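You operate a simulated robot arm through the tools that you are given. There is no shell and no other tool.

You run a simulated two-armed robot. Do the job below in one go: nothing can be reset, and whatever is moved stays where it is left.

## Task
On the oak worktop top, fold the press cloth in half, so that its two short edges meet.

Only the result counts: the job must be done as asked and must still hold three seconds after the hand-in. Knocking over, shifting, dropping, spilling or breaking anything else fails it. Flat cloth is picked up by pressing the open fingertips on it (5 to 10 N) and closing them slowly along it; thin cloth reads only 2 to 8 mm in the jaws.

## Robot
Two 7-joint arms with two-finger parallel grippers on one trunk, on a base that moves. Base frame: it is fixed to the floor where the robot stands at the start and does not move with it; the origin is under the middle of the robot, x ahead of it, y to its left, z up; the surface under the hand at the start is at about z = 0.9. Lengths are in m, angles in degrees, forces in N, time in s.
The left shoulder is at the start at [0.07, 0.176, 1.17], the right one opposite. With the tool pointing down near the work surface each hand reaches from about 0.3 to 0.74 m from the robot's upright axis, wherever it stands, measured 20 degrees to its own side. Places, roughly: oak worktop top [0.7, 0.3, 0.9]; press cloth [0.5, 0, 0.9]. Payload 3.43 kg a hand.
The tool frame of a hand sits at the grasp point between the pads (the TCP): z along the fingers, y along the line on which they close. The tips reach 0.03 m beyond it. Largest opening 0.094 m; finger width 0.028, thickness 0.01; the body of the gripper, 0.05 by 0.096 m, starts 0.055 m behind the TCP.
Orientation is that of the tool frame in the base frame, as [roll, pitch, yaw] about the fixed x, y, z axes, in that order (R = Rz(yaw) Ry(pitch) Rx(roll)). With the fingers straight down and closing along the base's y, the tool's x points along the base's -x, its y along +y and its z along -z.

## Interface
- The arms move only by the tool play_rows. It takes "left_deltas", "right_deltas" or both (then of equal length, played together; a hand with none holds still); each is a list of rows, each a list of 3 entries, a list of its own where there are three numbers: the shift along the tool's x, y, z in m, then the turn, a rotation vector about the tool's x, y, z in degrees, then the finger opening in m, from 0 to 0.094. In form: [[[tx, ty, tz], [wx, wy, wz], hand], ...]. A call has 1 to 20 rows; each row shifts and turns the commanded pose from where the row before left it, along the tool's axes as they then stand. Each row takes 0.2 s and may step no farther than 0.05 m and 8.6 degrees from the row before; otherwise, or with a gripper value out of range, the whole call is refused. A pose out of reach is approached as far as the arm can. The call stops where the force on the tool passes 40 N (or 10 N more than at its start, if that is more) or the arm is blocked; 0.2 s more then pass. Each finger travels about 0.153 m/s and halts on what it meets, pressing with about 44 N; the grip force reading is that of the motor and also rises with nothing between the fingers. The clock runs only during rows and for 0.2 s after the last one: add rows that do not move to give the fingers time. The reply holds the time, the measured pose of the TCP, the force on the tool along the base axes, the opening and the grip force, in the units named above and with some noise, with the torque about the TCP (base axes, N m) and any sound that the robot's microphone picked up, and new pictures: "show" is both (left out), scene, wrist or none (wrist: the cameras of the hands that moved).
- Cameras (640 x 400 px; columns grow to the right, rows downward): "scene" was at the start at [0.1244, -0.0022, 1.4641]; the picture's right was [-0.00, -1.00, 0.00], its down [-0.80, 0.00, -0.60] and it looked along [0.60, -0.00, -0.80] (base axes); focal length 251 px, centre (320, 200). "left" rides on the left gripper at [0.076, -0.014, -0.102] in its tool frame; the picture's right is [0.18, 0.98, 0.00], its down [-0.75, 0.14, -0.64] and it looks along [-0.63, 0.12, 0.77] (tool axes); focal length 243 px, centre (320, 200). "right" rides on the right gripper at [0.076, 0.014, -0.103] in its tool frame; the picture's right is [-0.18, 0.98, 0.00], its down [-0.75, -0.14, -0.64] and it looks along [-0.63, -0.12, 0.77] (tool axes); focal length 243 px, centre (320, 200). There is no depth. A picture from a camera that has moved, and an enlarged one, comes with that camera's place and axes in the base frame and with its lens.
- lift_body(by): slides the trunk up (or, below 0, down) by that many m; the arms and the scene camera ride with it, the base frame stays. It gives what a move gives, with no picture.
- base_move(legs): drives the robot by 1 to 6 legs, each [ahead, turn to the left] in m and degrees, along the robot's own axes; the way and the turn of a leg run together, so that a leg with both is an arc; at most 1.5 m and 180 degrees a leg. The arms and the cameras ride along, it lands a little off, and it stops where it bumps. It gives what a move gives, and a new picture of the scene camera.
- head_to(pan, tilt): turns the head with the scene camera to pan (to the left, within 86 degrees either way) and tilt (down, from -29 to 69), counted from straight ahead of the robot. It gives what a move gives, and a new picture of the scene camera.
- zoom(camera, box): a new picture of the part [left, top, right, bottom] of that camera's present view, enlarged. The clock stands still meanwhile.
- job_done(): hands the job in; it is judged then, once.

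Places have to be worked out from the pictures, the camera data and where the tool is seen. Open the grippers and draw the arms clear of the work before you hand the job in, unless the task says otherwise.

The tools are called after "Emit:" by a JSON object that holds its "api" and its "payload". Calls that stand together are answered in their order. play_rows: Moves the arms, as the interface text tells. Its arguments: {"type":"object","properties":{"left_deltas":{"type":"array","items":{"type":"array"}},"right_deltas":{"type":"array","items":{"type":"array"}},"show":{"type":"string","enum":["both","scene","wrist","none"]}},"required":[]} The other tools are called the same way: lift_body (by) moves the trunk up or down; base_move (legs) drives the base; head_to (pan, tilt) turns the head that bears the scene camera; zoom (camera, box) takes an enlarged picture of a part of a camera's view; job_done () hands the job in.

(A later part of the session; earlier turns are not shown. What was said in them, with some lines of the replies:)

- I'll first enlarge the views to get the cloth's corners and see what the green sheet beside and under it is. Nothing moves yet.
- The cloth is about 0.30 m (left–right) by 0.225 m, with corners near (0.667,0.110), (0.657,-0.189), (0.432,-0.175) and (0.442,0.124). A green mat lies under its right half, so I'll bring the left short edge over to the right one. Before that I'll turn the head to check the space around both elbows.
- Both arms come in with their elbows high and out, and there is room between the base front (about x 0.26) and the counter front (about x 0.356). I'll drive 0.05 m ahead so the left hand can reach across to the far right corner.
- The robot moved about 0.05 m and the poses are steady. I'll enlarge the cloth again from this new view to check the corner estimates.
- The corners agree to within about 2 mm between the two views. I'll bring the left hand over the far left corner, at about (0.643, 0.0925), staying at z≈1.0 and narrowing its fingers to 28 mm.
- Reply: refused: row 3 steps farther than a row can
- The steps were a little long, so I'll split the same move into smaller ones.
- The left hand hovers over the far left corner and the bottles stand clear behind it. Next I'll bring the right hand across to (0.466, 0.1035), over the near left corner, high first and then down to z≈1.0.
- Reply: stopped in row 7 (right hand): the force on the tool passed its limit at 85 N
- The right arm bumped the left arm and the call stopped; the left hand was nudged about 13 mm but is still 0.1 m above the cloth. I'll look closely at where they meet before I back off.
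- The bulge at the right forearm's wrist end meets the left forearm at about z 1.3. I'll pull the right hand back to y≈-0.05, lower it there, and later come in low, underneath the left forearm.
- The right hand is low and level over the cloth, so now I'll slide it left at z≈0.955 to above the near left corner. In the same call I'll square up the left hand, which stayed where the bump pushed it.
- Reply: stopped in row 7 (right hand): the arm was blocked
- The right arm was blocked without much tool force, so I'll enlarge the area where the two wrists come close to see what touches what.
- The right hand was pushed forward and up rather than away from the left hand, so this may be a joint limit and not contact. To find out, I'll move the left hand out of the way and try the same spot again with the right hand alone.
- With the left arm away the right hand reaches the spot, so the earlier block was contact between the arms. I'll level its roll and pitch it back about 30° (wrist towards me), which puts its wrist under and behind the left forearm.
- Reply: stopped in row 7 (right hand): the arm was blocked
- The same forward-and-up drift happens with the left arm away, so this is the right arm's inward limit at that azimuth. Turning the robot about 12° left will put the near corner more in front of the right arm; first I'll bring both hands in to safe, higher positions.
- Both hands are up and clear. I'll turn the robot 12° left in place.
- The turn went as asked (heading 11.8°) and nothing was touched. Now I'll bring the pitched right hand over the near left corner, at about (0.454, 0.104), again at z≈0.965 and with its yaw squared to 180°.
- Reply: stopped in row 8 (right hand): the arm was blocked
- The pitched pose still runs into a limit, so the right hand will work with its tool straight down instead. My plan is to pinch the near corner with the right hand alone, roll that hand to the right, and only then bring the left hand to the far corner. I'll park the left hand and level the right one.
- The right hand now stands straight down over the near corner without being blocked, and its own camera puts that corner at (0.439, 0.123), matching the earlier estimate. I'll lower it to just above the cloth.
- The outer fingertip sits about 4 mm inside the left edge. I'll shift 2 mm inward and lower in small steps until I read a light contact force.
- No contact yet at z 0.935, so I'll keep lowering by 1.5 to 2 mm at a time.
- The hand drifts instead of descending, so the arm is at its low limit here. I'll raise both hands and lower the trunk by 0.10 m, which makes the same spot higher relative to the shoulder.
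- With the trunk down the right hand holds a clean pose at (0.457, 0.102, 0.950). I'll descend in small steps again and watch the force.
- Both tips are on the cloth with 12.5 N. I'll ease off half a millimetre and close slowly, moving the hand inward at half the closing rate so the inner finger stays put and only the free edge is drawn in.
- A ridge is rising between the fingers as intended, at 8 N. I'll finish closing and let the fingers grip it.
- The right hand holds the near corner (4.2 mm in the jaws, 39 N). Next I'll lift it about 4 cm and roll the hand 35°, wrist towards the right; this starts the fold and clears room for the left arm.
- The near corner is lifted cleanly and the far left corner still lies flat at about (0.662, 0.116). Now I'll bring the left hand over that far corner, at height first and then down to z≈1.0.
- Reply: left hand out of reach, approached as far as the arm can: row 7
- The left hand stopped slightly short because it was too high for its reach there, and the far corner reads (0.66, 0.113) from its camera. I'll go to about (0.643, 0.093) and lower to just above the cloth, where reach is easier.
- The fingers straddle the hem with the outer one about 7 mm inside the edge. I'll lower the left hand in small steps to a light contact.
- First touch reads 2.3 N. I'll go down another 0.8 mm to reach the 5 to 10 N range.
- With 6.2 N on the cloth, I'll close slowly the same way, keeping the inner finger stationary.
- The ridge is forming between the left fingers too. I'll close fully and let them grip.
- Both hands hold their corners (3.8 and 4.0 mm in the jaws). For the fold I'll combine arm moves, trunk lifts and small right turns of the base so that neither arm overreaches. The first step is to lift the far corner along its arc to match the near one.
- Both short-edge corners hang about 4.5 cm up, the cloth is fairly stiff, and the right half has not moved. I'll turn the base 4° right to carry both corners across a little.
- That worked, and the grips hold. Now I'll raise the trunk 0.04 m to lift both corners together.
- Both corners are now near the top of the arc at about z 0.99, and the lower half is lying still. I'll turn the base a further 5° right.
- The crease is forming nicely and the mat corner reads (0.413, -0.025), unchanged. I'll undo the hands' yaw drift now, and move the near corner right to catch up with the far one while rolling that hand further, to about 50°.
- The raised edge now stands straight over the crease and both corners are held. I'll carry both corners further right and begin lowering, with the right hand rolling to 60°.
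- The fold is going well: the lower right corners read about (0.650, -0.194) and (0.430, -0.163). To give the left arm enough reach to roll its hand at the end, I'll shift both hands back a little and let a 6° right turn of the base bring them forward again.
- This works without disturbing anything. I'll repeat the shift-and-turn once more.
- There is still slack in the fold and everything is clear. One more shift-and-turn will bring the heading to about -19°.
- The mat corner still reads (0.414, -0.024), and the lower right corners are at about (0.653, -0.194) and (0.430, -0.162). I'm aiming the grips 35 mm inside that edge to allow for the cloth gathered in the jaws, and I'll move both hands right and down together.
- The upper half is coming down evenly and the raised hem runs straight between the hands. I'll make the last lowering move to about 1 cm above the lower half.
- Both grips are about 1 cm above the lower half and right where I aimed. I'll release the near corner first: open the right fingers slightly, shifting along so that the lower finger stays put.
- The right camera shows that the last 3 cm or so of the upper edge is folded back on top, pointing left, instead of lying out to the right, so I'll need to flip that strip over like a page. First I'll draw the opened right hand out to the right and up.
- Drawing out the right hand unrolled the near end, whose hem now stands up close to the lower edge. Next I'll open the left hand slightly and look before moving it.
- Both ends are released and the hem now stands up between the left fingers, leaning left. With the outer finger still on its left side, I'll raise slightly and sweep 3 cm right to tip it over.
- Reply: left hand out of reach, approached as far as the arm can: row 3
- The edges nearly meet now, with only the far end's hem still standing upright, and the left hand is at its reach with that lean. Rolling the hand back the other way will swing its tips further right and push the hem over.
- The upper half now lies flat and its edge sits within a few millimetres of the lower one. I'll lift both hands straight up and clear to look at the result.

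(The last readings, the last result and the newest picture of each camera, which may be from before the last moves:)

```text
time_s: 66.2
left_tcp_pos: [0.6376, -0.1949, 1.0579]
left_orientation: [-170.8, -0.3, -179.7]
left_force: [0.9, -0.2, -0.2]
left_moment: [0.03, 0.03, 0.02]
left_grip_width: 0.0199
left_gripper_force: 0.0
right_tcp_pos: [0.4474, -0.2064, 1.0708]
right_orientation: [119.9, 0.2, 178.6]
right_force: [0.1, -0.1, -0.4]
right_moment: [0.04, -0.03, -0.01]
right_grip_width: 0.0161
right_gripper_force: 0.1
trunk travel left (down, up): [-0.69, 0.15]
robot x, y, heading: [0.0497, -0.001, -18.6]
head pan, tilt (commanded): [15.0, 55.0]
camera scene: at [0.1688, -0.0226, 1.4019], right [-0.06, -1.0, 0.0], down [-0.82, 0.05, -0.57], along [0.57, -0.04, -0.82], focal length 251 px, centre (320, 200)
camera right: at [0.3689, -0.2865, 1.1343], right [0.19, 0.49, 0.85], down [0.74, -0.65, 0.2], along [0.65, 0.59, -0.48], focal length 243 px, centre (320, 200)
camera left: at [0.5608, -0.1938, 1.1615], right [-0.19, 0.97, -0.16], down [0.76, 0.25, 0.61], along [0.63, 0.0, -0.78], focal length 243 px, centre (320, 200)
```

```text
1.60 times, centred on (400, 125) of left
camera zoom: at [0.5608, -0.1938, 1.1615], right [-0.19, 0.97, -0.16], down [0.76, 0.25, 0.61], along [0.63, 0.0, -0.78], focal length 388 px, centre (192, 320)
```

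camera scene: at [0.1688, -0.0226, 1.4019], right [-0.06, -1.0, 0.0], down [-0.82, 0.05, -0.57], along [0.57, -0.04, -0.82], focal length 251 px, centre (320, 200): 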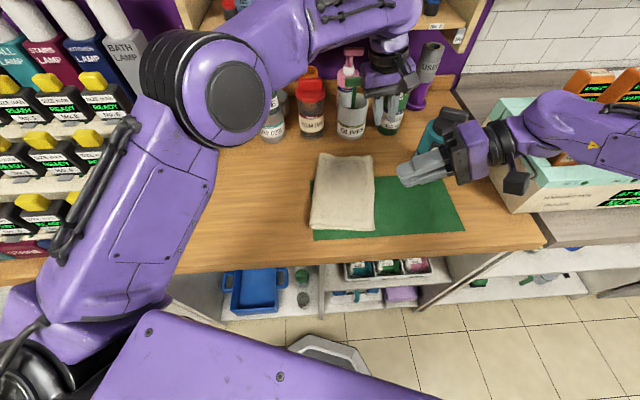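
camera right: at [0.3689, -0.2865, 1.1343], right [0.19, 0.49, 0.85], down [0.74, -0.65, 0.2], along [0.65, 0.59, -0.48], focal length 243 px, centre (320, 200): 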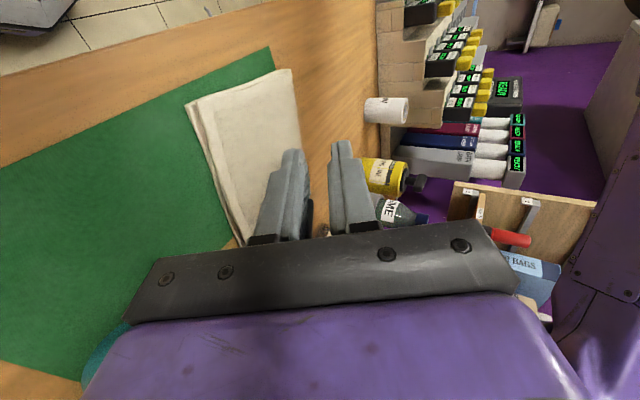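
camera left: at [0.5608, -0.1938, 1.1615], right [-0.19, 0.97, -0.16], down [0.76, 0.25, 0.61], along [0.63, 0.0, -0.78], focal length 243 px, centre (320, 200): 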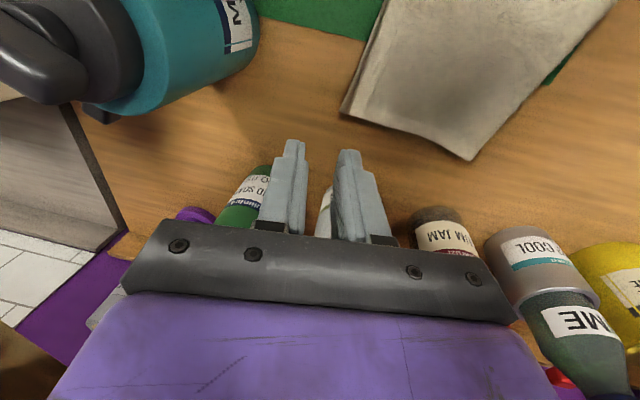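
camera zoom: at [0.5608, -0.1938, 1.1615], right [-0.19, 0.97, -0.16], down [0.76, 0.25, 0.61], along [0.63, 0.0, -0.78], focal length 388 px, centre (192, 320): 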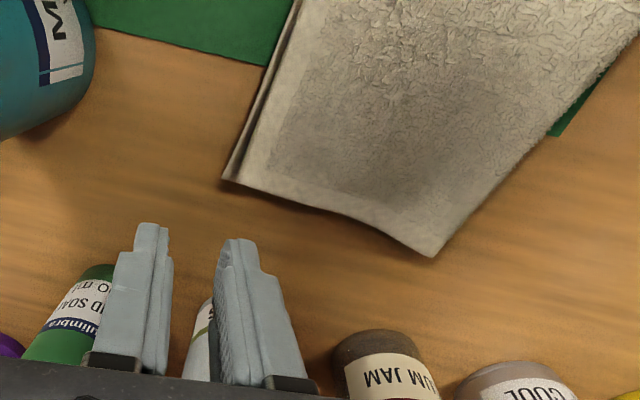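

The cloth lies folded, with its upper short edge about 8 mm inside the lower one along the whole length. I'll bring both arms back towards their starting posture, staying high over the cloth, to get an unobstructed look.

Emit:
{"api": "play_rows", "payload": {"left_deltas": [[[0.0163, 0.036, -0.007], [-4.6, 0, 0], 0.03], [[0.0163, 0.036, -0.007], [-4.6, 0, 0], 0.04], [[0.0163, 0.036, -0.007], [0, 0, 0], 0.05], [[0.0163, 0.036, -0.007], [0, 0, 0], 0.06], [[0.0163, 0.036, -0.007], [0, 0, 0], 0.07], [[0.0163, 0.036, -0.007], [0, 0, 0], 0.08], [[0, 0, 0], [0, 0, 0], 0.09], [[0, 0, 0], [0, 0, 0], 0.094], [[0, 0, 0], [0, 0, 0], 0.094]], "right_deltas": [[[0.0106, 0.0025, -0.0131], [7.5, 0, 0], 0.016], [[0.0106, 0.0008, -0.0133], [7.5, 0, 0], 0.016], [[0.0106, -0.001, -0.0133], [7.5, 0, 0], 0.03], [[0.0106, -0.0027, -0.0131], [7.5, 0, 0], 0.04], [[0.0106, -0.0044, -0.0126], [7.5, 0, 0], 0.05], [[0.0106, -0.006, -0.012], [7.5, 0, 0], 0.06], [[0.0106, -0.0075, -0.0111], [7.5, 0, 0], 0.08], [[0.0106, -0.0089, -0.01], [7.5, 0, 0], 0.094], [[0, 0, 0], [0, 0, 0], 0.094]], "show": "scene"}}

Emit:
{"api": "zoom", "payload": {"camera": "scene", "box": [290, 140, 410, 236]}}

```text
time_s: 68.2
left_tcp_pos: [0.5362, 0.0219, 1.0913]
left_orientation: [-179.7, -0.4, -179.8]
left_force: [0.5, 0.1, -0.6]
left_moment: [0.0, 0.02, -0.01]
left_grip_width: 0.094
left_gripper_force: 0.0
right_tcp_pos: [0.3612, -0.2864, 1.1395]
right_orientation: [-179.8, 0.3, 178.6]
right_force: [0.0, 0.3, 0.6]
right_moment: [-0.03, -0.01, -0.01]
right_grip_width: 0.0939
right_gripper_force: 0.2
trunk travel left (down, up): [-0.69, 0.15]
robot x, y, heading: [0.0499, -0.0001, -18.8]
head pan, tilt (commanded): [15.0, 55.0]
camera scene: at [0.1694, -0.0218, 1.4018], right [-0.06, -1.0, 0.0], down [-0.82, 0.05, -0.57], along [0.57, -0.04, -0.82], focal length 251 px, centre (320, 200)
```

scene: 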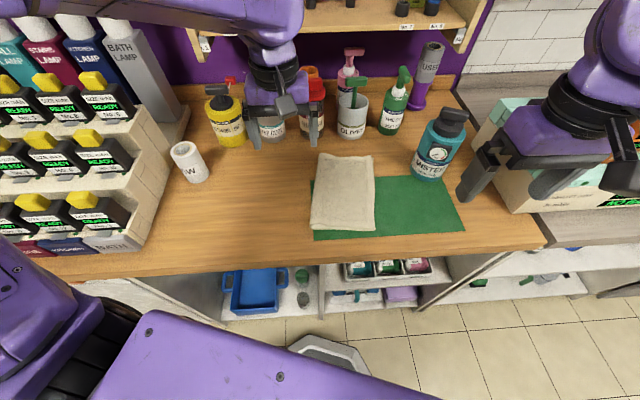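

```text
4.17 times, centred on (350, 188) of scene
camera zoom: at [0.1694, -0.0218, 1.4018], right [-0.06, -1.0, 0.0], down [-0.82, 0.05, -0.57], along [0.57, -0.04, -0.82], focal length 1047 px, centre (195, 250)
```

zoom: 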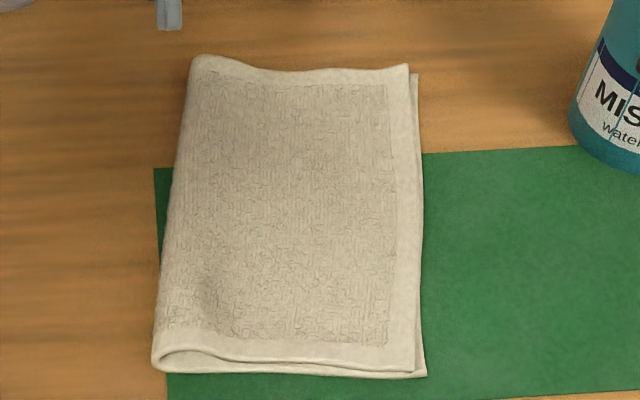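

The fold is steady: the upper corners are at about (0.655, -0.193) and (0.429, -0.155), within 7 mm of the lower ones, and the mat, bottles and roll are where they were. I'll draw the left hand further left so that nothing hangs over the cloth, then check that the fold stays put.

Emit:
{"api": "play_rows", "payload": {"left_deltas": [[[0.01, 0.025, -0.01], [0, 0, 0], 0.094], [[0.01, 0.025, -0.01], [0, 0, 0], 0.094], [[0.01, 0.025, 0], [0, 0, 0], 0.094], [[0, 0, 0], [0, 0, 0], 0.094], [[0, 0, 0], [0, 0, 0], 0.094], [[0, 0, 0], [0, 0, 0], 0.094], [[0, 0, 0], [0, 0, 0], 0.094], [[0, 0, 0], [0, 0, 0], 0.094], [[0, 0, 0], [0, 0, 0], 0.094], [[0, 0, 0], [0, 0, 0], 0.094], [[0, 0, 0], [0, 0, 0], 0.094], [[0, 0, 0], [0, 0, 0], 0.094], [[0, 0, 0], [0, 0, 0], 0.094], [[0, 0, 0], [0, 0, 0], 0.094], [[0, 0, 0], [0, 0, 0], 0.094], [[0, 0, 0], [0, 0, 0], 0.094]], "show": "both"}}

Emit:
{"api": "zoom", "payload": {"camera": "scene", "box": [290, 140, 410, 236]}}

Emit:
{"api": "zoom", "payload": {"camera": "right", "box": [200, 0, 640, 275]}}

```text
time_s: 71.6
left_tcp_pos: [0.5063, 0.0931, 1.1109]
left_orientation: [-179.9, -0.3, -179.7]
left_force: [0.4, 0.1, -0.2]
left_moment: [0.01, -0.01, 0.0]
left_grip_width: 0.0942
left_gripper_force: 0.0
right_tcp_pos: [0.3618, -0.2853, 1.1387]
right_orientation: [-179.9, 0.3, 178.6]
right_force: [-0.2, -0.8, 0.1]
right_moment: [0.0, -0.01, 0.0]
right_grip_width: 0.0941
right_gripper_force: 0.1
trunk travel left (down, up): [-0.69, 0.15]
robot x, y, heading: [0.0481, -0.0001, -18.7]
head pan, tilt (commanded): [15.0, 55.0]
camera scene: at [0.1691, -0.0226, 1.4018], right [-0.06, -1.0, 0.0], down [-0.82, 0.05, -0.57], along [0.57, -0.04, -0.82], focal length 251 px, centre (320, 200)
camera left: at [0.4316, 0.0788, 1.2133], right [-0.19, 0.98, 0.0], down [0.76, 0.15, 0.64], along [0.63, 0.12, -0.77], focal length 243 px, centre (320, 200)
```

scene: 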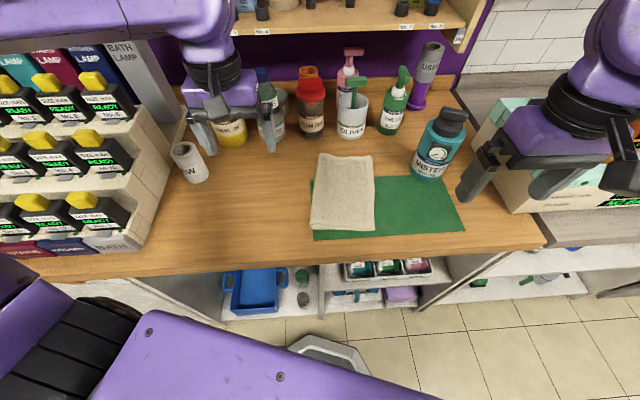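
left: 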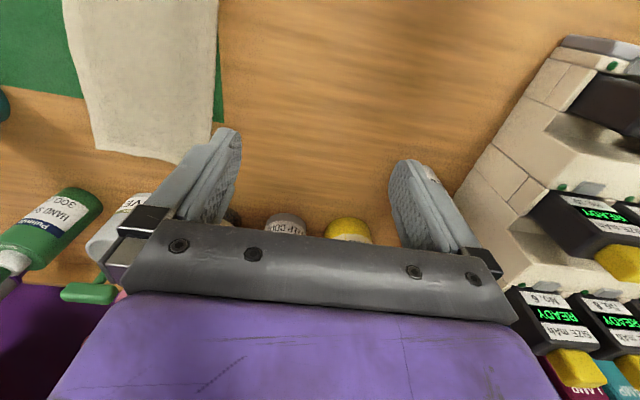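

```text
4.17 times, centred on (350, 188) of scene
camera zoom: at [0.1691, -0.0226, 1.4018], right [-0.06, -1.0, 0.0], down [-0.82, 0.05, -0.57], along [0.57, -0.04, -0.82], focal length 1047 px, centre (195, 250)
```

zoom: 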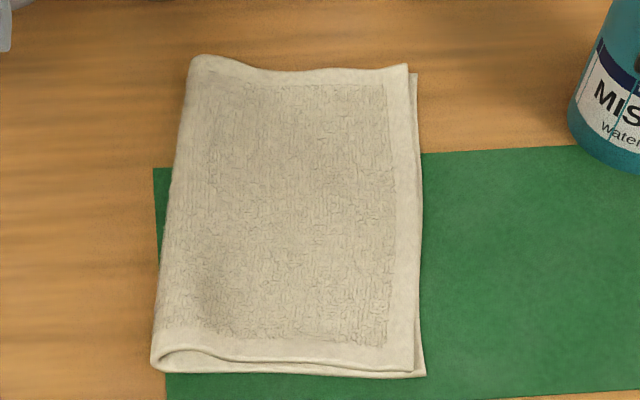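

```text
1.45 times, centred on (420, 138) of right
camera zoom: at [0.2842, -0.2692, 1.2424], right [0.21, 0.98, 0.0], down [0.75, -0.16, 0.65], along [0.63, -0.13, -0.76], focal length 353 px, centre (174, 291)
```

zoom: 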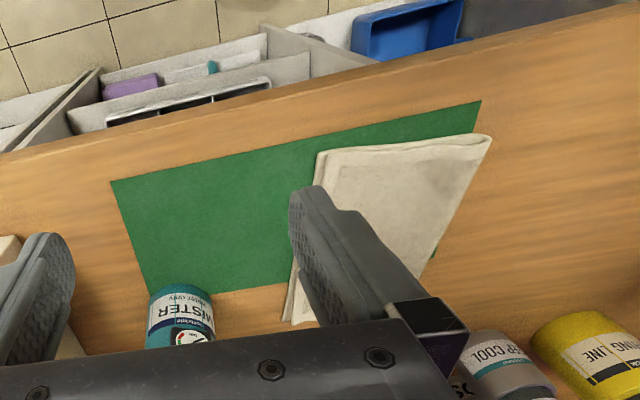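

More than three seconds later the fold hasn't moved. The short edges meet within about 7 mm, both grippers are open and clear of the cloth, and everything else stands where it was, so I'm handing the job in.

Emit:
{"api": "job_done", "payload": {}}

```text
The job is handed in.
```

The press cloth is folded in half on the oak worktop. Its left short edge lies on its right one, within about 7 mm along the whole length as measured from the pictures.

- **Holding:** I watched the cloth for more than three seconds after letting go, and nothing moved. The crease is slightly rounded, not pressed flat.
- **Cloth shift:** The near right corner of the lower half moved about 1 cm left during the fold. I matched the upper edge to where it then lay.
- **Other items:** The green mat under the right half is where it was to within a few millimetres. The roll measures the same as before, and the bottles look unmoved in the last pictures.
- **Arm contact:** Early on my right arm bumped my left arm in mid-air, above the worktop. Nothing else was touched.

Both grippers are open and clear of the cloth, and the job has been handed in. I had no verdict back when I wrote this.
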